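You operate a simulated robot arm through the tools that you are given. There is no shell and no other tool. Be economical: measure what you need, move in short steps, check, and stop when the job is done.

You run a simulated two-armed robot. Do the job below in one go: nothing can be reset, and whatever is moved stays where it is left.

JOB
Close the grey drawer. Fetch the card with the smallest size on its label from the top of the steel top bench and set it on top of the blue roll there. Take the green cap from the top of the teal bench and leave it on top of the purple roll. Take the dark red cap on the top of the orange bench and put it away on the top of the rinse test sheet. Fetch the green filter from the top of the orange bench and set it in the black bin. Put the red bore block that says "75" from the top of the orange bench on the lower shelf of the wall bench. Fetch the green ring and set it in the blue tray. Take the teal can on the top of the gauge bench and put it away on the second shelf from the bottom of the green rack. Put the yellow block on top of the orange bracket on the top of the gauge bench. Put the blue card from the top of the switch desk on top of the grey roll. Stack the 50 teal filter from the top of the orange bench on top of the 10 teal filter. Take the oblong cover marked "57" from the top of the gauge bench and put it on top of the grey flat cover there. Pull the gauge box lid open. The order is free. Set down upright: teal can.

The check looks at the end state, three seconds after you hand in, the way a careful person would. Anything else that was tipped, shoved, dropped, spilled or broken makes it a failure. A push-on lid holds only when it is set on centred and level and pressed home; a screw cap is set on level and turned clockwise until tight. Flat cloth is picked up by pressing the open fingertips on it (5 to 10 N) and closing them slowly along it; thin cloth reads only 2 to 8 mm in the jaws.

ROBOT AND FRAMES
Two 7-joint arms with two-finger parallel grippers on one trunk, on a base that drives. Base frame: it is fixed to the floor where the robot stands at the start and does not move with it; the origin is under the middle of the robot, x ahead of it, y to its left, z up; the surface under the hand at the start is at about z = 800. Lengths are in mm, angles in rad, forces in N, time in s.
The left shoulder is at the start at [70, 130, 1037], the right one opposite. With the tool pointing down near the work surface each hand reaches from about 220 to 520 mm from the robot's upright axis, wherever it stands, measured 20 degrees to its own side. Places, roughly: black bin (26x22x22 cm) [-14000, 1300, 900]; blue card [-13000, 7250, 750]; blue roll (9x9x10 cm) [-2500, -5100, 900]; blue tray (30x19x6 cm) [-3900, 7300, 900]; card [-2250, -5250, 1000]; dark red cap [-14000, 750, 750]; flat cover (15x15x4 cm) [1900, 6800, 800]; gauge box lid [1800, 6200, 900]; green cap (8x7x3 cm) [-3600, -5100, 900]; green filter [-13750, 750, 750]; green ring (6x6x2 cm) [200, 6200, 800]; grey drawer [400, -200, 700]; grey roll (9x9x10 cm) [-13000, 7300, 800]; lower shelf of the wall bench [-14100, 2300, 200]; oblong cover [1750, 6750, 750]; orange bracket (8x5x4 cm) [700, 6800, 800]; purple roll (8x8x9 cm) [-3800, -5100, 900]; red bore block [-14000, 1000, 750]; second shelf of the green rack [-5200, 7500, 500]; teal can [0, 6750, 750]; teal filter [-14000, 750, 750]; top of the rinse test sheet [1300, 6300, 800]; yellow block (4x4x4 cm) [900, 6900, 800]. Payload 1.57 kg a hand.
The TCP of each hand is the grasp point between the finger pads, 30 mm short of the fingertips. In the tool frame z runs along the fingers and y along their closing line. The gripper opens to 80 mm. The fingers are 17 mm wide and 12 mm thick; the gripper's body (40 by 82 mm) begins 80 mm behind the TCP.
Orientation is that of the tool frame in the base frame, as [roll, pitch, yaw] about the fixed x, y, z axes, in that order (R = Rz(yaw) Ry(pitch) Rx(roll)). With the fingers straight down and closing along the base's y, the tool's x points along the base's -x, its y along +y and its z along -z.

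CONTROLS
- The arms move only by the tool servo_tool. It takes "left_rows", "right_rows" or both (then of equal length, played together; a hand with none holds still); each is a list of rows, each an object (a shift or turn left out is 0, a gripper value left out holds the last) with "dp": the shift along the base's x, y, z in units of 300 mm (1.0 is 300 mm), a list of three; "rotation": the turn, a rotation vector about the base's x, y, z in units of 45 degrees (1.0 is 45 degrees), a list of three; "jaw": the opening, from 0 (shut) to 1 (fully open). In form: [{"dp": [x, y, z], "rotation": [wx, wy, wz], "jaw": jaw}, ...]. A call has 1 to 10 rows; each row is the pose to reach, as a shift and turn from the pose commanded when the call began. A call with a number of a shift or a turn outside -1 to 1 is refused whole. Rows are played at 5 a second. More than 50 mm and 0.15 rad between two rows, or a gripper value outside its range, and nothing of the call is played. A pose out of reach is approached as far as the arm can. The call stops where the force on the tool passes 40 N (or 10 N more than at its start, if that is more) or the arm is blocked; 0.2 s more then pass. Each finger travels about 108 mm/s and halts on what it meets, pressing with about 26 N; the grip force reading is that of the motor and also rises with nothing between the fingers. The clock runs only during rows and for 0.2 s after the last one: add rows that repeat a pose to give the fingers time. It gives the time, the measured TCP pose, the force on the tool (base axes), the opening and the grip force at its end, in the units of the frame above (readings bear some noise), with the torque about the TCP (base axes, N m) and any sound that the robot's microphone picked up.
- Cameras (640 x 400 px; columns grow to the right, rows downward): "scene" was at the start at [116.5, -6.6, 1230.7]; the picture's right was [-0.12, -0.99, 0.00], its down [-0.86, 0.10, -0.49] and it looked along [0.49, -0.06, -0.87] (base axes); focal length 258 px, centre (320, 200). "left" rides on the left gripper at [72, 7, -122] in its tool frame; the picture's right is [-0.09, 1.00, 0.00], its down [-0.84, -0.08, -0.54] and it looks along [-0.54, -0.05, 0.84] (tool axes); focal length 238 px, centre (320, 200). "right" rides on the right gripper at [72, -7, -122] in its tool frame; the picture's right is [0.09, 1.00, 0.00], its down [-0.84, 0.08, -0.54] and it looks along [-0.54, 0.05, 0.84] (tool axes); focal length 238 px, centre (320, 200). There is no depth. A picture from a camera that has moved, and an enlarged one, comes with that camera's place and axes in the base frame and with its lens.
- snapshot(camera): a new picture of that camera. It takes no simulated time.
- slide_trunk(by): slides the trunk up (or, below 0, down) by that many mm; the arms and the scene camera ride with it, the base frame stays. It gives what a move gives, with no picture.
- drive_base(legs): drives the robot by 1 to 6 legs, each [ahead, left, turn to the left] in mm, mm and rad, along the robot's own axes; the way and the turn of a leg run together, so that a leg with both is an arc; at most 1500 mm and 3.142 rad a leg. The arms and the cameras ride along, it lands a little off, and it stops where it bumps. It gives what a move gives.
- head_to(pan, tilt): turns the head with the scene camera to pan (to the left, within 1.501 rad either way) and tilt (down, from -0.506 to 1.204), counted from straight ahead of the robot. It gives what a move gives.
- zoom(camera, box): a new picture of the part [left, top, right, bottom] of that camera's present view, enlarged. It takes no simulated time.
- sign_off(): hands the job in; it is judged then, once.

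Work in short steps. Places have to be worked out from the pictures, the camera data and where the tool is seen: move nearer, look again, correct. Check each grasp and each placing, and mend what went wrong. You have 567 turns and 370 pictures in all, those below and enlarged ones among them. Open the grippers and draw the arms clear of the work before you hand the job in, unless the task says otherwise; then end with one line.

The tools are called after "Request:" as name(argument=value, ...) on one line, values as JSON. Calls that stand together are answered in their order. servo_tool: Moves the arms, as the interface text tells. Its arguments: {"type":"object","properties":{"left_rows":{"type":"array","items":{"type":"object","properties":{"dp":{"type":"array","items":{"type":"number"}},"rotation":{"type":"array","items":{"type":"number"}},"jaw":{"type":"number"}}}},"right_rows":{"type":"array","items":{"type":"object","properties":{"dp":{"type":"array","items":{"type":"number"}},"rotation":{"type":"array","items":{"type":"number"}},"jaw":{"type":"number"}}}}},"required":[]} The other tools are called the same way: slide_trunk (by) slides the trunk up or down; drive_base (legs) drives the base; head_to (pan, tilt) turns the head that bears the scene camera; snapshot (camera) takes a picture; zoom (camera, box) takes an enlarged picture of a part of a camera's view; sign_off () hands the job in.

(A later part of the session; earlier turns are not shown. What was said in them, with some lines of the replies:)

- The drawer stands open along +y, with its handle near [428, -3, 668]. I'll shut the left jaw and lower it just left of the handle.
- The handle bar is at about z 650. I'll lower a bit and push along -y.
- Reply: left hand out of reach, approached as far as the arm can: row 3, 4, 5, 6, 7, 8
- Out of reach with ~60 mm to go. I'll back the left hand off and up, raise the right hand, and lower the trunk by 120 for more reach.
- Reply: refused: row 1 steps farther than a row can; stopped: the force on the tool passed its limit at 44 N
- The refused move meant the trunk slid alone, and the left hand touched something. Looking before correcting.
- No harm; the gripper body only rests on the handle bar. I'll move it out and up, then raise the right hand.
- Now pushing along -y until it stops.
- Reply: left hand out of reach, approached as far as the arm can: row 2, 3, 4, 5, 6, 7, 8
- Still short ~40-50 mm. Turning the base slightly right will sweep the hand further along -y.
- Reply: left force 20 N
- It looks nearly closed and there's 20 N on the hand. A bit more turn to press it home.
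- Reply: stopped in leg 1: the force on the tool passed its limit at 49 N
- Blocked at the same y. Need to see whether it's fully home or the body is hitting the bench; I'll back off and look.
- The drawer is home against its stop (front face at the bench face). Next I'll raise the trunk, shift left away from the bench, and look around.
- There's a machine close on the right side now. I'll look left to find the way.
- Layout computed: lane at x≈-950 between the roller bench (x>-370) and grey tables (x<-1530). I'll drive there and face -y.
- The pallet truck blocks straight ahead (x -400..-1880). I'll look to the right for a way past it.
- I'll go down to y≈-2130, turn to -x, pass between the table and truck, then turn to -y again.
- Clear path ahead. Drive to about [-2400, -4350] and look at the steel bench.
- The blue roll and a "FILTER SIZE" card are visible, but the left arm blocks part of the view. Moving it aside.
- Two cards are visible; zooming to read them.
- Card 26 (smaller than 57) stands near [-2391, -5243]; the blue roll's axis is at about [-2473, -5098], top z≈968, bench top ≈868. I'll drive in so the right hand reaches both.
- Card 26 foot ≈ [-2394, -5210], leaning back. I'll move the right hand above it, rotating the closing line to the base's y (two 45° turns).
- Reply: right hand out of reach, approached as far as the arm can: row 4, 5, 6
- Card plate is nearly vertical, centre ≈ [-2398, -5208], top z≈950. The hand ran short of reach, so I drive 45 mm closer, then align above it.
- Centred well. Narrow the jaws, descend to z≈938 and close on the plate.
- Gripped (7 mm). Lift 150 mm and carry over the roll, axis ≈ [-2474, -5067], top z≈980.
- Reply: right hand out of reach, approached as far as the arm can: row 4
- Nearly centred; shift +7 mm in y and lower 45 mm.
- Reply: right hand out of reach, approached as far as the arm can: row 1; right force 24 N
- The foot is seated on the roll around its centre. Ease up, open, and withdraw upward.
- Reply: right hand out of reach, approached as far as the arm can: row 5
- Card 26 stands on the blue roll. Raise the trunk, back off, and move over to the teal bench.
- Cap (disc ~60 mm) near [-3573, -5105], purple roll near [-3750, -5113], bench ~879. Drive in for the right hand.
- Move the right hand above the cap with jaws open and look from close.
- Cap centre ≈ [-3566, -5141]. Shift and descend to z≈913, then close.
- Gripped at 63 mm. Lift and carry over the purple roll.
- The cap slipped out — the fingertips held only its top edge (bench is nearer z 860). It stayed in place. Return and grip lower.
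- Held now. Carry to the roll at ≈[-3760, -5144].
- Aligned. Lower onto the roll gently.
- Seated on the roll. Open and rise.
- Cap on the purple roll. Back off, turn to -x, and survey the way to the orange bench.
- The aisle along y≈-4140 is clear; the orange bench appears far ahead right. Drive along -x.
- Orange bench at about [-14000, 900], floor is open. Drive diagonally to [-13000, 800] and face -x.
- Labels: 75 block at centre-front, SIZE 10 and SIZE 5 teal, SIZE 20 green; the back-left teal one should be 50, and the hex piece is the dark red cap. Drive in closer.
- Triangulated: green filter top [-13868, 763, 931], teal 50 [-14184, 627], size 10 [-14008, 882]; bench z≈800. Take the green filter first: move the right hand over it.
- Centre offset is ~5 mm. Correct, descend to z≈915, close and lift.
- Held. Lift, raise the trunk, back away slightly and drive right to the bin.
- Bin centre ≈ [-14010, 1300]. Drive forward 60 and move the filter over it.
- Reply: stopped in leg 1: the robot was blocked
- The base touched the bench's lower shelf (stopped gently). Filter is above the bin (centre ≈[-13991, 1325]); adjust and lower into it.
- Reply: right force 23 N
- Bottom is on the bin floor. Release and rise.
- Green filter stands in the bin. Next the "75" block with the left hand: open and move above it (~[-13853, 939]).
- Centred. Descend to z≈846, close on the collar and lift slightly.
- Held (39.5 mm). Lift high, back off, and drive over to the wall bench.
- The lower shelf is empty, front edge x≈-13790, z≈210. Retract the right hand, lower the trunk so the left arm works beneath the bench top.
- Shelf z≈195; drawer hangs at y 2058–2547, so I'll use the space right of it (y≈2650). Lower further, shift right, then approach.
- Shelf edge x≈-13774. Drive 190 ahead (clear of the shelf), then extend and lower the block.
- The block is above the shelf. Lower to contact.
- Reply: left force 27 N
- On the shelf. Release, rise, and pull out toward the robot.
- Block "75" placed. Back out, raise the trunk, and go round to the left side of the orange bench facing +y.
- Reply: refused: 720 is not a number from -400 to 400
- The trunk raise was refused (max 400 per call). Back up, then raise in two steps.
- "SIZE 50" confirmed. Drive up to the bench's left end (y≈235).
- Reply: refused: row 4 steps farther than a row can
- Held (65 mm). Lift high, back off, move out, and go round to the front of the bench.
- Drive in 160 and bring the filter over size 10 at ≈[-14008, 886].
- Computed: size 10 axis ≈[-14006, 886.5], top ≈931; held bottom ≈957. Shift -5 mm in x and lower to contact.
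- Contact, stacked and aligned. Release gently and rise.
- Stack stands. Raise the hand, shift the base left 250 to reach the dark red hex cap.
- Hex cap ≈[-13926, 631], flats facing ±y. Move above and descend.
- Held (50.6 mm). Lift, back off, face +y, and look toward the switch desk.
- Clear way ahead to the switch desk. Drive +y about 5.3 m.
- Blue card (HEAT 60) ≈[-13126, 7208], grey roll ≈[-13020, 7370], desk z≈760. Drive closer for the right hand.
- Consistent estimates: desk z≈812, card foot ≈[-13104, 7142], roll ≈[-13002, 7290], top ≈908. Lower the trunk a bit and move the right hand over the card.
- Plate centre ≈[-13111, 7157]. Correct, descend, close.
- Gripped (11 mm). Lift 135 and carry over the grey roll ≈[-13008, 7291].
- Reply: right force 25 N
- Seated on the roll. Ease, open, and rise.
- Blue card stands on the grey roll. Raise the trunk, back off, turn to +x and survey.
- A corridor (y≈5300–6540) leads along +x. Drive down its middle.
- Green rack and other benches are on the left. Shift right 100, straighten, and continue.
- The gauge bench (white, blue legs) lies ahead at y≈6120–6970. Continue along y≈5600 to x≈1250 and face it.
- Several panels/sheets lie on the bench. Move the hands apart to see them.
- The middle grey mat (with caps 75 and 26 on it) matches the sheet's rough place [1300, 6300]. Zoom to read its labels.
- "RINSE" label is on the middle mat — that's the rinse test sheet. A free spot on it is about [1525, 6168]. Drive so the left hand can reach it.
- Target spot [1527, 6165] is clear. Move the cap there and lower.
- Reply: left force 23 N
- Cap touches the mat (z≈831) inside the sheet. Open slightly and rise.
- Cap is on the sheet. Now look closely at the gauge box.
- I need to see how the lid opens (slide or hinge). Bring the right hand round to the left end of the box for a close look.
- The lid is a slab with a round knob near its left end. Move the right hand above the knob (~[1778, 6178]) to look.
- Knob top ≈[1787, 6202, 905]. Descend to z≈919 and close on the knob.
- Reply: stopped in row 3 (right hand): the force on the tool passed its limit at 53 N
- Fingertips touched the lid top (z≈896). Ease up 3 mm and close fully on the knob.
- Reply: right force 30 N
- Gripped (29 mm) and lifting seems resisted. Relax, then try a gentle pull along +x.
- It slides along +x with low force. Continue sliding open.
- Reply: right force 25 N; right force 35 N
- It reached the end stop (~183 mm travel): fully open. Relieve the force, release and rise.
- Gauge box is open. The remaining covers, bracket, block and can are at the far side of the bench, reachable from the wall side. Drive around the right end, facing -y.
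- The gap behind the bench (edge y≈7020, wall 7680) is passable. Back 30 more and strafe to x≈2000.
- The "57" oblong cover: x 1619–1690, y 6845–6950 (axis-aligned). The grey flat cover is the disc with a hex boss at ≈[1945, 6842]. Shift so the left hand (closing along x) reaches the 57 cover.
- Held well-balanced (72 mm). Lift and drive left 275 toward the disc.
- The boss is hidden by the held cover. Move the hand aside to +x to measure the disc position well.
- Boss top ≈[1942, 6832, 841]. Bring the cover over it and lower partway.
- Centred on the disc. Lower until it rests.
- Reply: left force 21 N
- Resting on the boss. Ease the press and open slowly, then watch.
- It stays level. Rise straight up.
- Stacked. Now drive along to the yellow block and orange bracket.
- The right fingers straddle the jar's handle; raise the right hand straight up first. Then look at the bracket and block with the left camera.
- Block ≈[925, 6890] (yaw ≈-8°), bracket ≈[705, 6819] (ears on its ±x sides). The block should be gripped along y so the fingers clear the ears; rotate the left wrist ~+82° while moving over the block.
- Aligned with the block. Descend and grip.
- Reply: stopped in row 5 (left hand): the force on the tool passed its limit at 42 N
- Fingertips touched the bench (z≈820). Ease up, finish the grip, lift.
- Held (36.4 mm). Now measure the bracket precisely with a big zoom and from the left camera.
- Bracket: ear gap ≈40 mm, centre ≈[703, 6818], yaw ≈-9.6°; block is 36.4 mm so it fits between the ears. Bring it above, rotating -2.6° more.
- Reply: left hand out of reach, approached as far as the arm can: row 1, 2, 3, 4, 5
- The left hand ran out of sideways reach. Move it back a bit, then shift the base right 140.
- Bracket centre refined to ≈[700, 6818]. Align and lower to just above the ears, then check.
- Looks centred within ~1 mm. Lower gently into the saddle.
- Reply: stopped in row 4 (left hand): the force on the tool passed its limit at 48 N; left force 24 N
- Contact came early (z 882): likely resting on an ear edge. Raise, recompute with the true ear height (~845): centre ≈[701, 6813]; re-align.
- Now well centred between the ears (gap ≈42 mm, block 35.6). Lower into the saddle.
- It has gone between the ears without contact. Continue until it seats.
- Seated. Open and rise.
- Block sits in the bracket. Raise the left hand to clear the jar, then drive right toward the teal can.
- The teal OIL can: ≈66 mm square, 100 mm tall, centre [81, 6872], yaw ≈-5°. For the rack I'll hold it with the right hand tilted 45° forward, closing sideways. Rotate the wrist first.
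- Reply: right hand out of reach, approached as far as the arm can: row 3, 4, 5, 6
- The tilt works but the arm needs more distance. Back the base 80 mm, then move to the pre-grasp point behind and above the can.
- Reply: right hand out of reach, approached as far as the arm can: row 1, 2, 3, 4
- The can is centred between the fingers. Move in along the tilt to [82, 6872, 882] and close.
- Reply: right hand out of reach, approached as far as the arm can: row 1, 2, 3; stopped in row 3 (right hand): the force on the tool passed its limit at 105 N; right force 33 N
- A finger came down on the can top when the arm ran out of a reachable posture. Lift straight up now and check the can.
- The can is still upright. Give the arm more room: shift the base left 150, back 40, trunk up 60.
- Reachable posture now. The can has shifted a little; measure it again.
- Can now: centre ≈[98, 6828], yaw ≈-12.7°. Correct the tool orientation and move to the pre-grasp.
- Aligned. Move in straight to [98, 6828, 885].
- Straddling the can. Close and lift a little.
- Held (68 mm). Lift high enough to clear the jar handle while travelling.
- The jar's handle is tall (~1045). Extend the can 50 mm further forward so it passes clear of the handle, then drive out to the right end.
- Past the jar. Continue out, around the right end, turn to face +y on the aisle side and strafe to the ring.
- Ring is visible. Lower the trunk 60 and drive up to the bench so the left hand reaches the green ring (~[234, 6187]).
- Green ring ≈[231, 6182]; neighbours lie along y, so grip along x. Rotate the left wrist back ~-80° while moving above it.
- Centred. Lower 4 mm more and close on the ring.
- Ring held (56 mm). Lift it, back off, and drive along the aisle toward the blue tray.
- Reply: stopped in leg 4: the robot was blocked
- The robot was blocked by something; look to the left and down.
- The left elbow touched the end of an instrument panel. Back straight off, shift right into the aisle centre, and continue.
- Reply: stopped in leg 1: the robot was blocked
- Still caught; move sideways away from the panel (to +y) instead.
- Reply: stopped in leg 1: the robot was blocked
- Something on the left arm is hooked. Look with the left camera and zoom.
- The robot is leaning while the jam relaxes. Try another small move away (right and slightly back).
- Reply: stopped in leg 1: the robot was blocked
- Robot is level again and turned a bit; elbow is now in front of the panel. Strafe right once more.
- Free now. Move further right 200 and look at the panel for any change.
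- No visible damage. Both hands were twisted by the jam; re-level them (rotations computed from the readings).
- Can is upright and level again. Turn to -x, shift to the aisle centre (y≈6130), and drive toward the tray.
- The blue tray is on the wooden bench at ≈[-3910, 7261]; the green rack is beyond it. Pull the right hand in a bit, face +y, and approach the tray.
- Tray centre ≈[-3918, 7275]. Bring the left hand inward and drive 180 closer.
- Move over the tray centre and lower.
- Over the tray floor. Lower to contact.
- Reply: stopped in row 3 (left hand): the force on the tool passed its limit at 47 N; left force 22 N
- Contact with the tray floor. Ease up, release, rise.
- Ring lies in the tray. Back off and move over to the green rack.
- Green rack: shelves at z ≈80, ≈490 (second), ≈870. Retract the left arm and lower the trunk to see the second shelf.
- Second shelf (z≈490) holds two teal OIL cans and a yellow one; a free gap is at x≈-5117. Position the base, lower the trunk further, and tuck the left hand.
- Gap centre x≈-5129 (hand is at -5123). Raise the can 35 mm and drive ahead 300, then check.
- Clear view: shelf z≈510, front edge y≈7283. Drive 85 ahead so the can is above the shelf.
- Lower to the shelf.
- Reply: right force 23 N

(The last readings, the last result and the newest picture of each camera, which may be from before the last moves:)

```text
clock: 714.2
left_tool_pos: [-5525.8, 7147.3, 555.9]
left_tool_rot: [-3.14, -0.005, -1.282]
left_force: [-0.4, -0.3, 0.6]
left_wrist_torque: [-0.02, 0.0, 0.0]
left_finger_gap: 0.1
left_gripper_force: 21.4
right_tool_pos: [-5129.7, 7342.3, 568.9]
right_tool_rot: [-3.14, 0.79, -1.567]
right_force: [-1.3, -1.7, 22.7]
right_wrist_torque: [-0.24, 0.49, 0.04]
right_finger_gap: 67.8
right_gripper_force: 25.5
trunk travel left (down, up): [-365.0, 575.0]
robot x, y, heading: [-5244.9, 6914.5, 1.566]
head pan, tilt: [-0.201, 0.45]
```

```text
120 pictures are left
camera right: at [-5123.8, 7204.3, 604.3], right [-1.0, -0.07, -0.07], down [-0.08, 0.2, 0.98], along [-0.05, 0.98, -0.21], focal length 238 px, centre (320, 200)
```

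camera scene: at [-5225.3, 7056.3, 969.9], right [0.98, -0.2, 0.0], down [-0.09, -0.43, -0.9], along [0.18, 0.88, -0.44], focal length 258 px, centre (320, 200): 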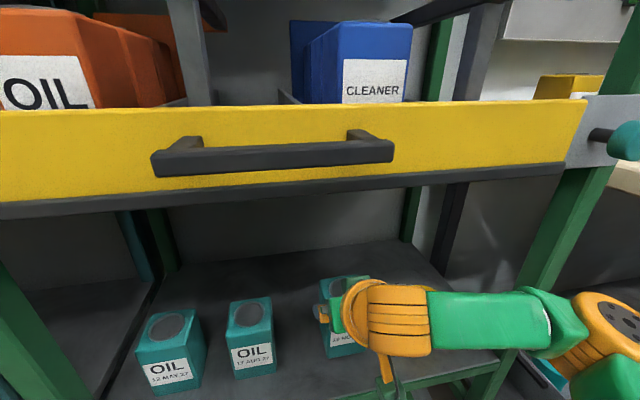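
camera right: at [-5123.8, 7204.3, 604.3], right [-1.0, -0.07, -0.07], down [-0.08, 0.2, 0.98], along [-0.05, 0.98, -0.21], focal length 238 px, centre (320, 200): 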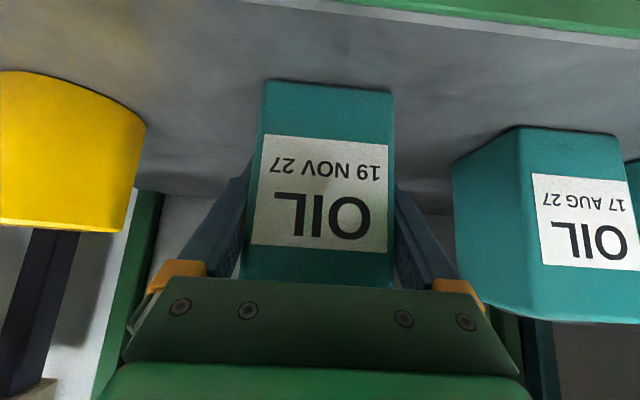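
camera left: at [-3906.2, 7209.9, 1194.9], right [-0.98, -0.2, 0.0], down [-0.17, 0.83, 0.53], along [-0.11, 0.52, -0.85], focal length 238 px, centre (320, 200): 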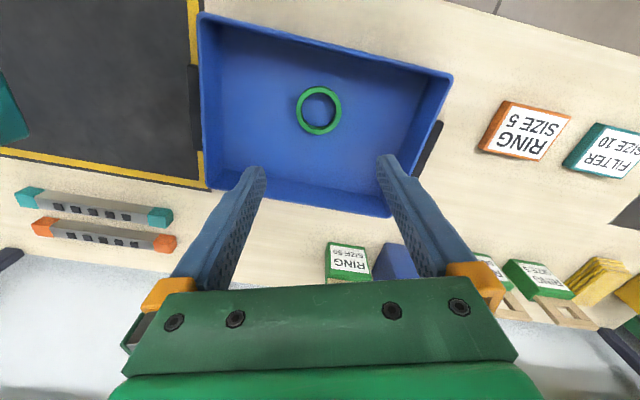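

On the shelf. Ease, open, and withdraw up and back along the tool axis.

Request:
servo_tool(right_rows=[{"dp": [0, 0, 0.006]}, {"dp": [0, 0, 0.006], "jaw": 1}, {"dp": [0, 0, 0.006], "jaw": 1}, {"dp": [0, -0.08, 0.08], "jaw": 1}, {"dp": [0, -0.18, 0.18], "jaw": 1}, {"dp": [0, -0.28, 0.26], "jaw": 1}])

Request:
snapshot(camera="right")

Request:
snapshot(camera="scene")

```text
clock: 715.6
left_tool_pos: [-5527.2, 7148.3, 554.5]
left_tool_rot: [3.141, -0.01, -1.281]
left_force: [-0.3, 0.2, 1.0]
left_wrist_torque: [-0.02, 0.01, -0.02]
left_finger_gap: 0.1
left_gripper_force: 21.3
right_tool_pos: [-5135.3, 7270.7, 649.6]
right_tool_rot: [-3.139, 0.783, -1.566]
right_force: [-0.3, 0.1, 0.4]
right_wrist_torque: [0.02, 0.02, 0.0]
right_finger_gap: 80.0
right_gripper_force: 0.1
right hand out of reach, approached as far as the arm can: row 6
trunk travel left (down, up): [-365.0, 575.0]
robot x, y, heading: [-5242.5, 6914.8, 1.574]
head pan, tilt: [-0.201, 0.45]
```

```text
119 pictures are left
camera right: at [-5129.1, 7134.8, 687.5], right [-1.0, -0.07, -0.07], down [-0.08, 0.21, 0.97], along [-0.05, 0.97, -0.22], focal length 238 px, centre (320, 200)
```

right: 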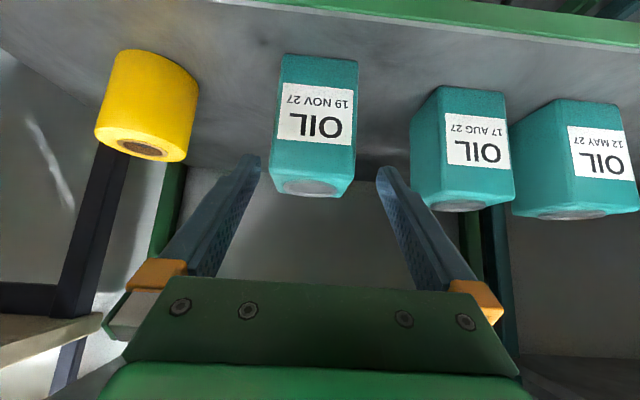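

```text
118 pictures are left
camera scene: at [-5225.9, 7054.9, 970.1], right [0.98, -0.2, 0.0], down [-0.09, -0.43, -0.9], along [0.18, 0.88, -0.43], focal length 258 px, centre (320, 200)
```

scene: 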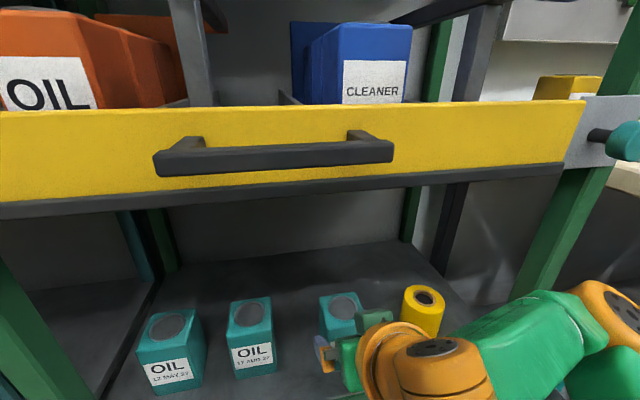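

The can stands upright on the second shelf. Back away, open the left gripper, and take a last look.

Request:
drive_base(legs=[[-500, 0, 0]])

Request:
servo_tool(left_rows=[{"dp": [0, 0, 0], "jaw": 1}, {"dp": [0, 0, 0], "jaw": 1}, {"dp": [0, 0, 0], "jaw": 1}, {"dp": [0, 0, 0], "jaw": 1}, {"dp": [0, 0, 0], "jaw": 1}])

Request:
snapshot(camera="scene")

```text
clock: 718.5
left_tool_pos: [-5528.0, 6649.9, 556.0]
left_tool_rot: [3.141, -0.007, -1.282]
left_force: [0.1, 0.0, -0.8]
left_wrist_torque: [-0.03, -0.02, 0.0]
left_finger_gap: 0.3
left_gripper_force: 21.2
right_tool_pos: [-5134.3, 6776.2, 650.0]
right_tool_rot: [-3.139, 0.782, -1.567]
right_force: [0.5, -0.6, 0.3]
right_wrist_torque: [-0.02, -0.02, -0.01]
right_finger_gap: 79.9
right_gripper_force: 0.2
trunk travel left (down, up): [-365.0, 575.0]
robot x, y, heading: [-5244.2, 6417.0, 1.565]
head pan, tilt: [-0.201, 0.45]
```

```text
clock: 719.7
left_tool_pos: [-5526.5, 6651.2, 555.3]
left_tool_rot: [3.141, -0.01, -1.282]
left_force: [-0.1, -0.4, 1.1]
left_wrist_torque: [-0.01, 0.01, 0.0]
left_finger_gap: 80.0
left_gripper_force: 0.1
right_tool_pos: [-5135.3, 6776.6, 649.6]
right_tool_rot: [-3.14, 0.781, -1.565]
right_force: [-0.4, 0.2, 0.5]
right_wrist_torque: [0.01, -0.04, 0.02]
right_finger_gap: 79.9
right_gripper_force: 0.1
trunk travel left (down, up): [-365.0, 575.0]
robot x, y, heading: [-5249.4, 6419.2, 1.568]
head pan, tilt: [-0.201, 0.45]
```

```text
117 pictures are left
camera scene: at [-5225.7, 6558.6, 970.1], right [0.98, -0.2, 0.0], down [-0.09, -0.43, -0.9], along [0.18, 0.88, -0.44], focal length 258 px, centre (320, 200)
```

scene: 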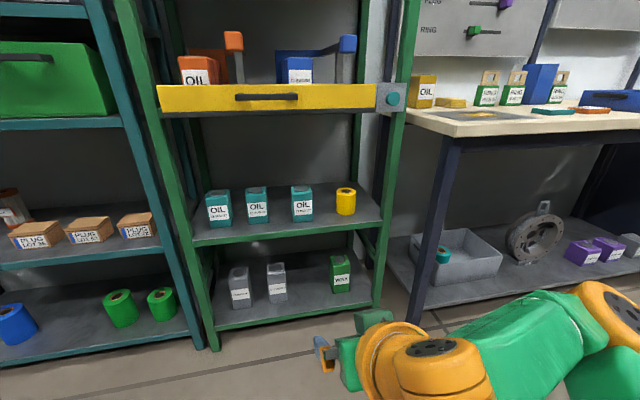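

Every item on the list is done, the arms are clear and both grippers are open. Handing in.

Request:
sign_off()

```text
The job is handed in.
```

All thirteen tasks are done and handed in, and each placing looked right in the pictures right after I made it. Two things went wrong on the way: the left arm got jammed against an instrument panel in the aisle (nothing looked moved or broken afterwards), and the teal can was pushed about 45 mm across the bench before I gripped it (it stayed upright).
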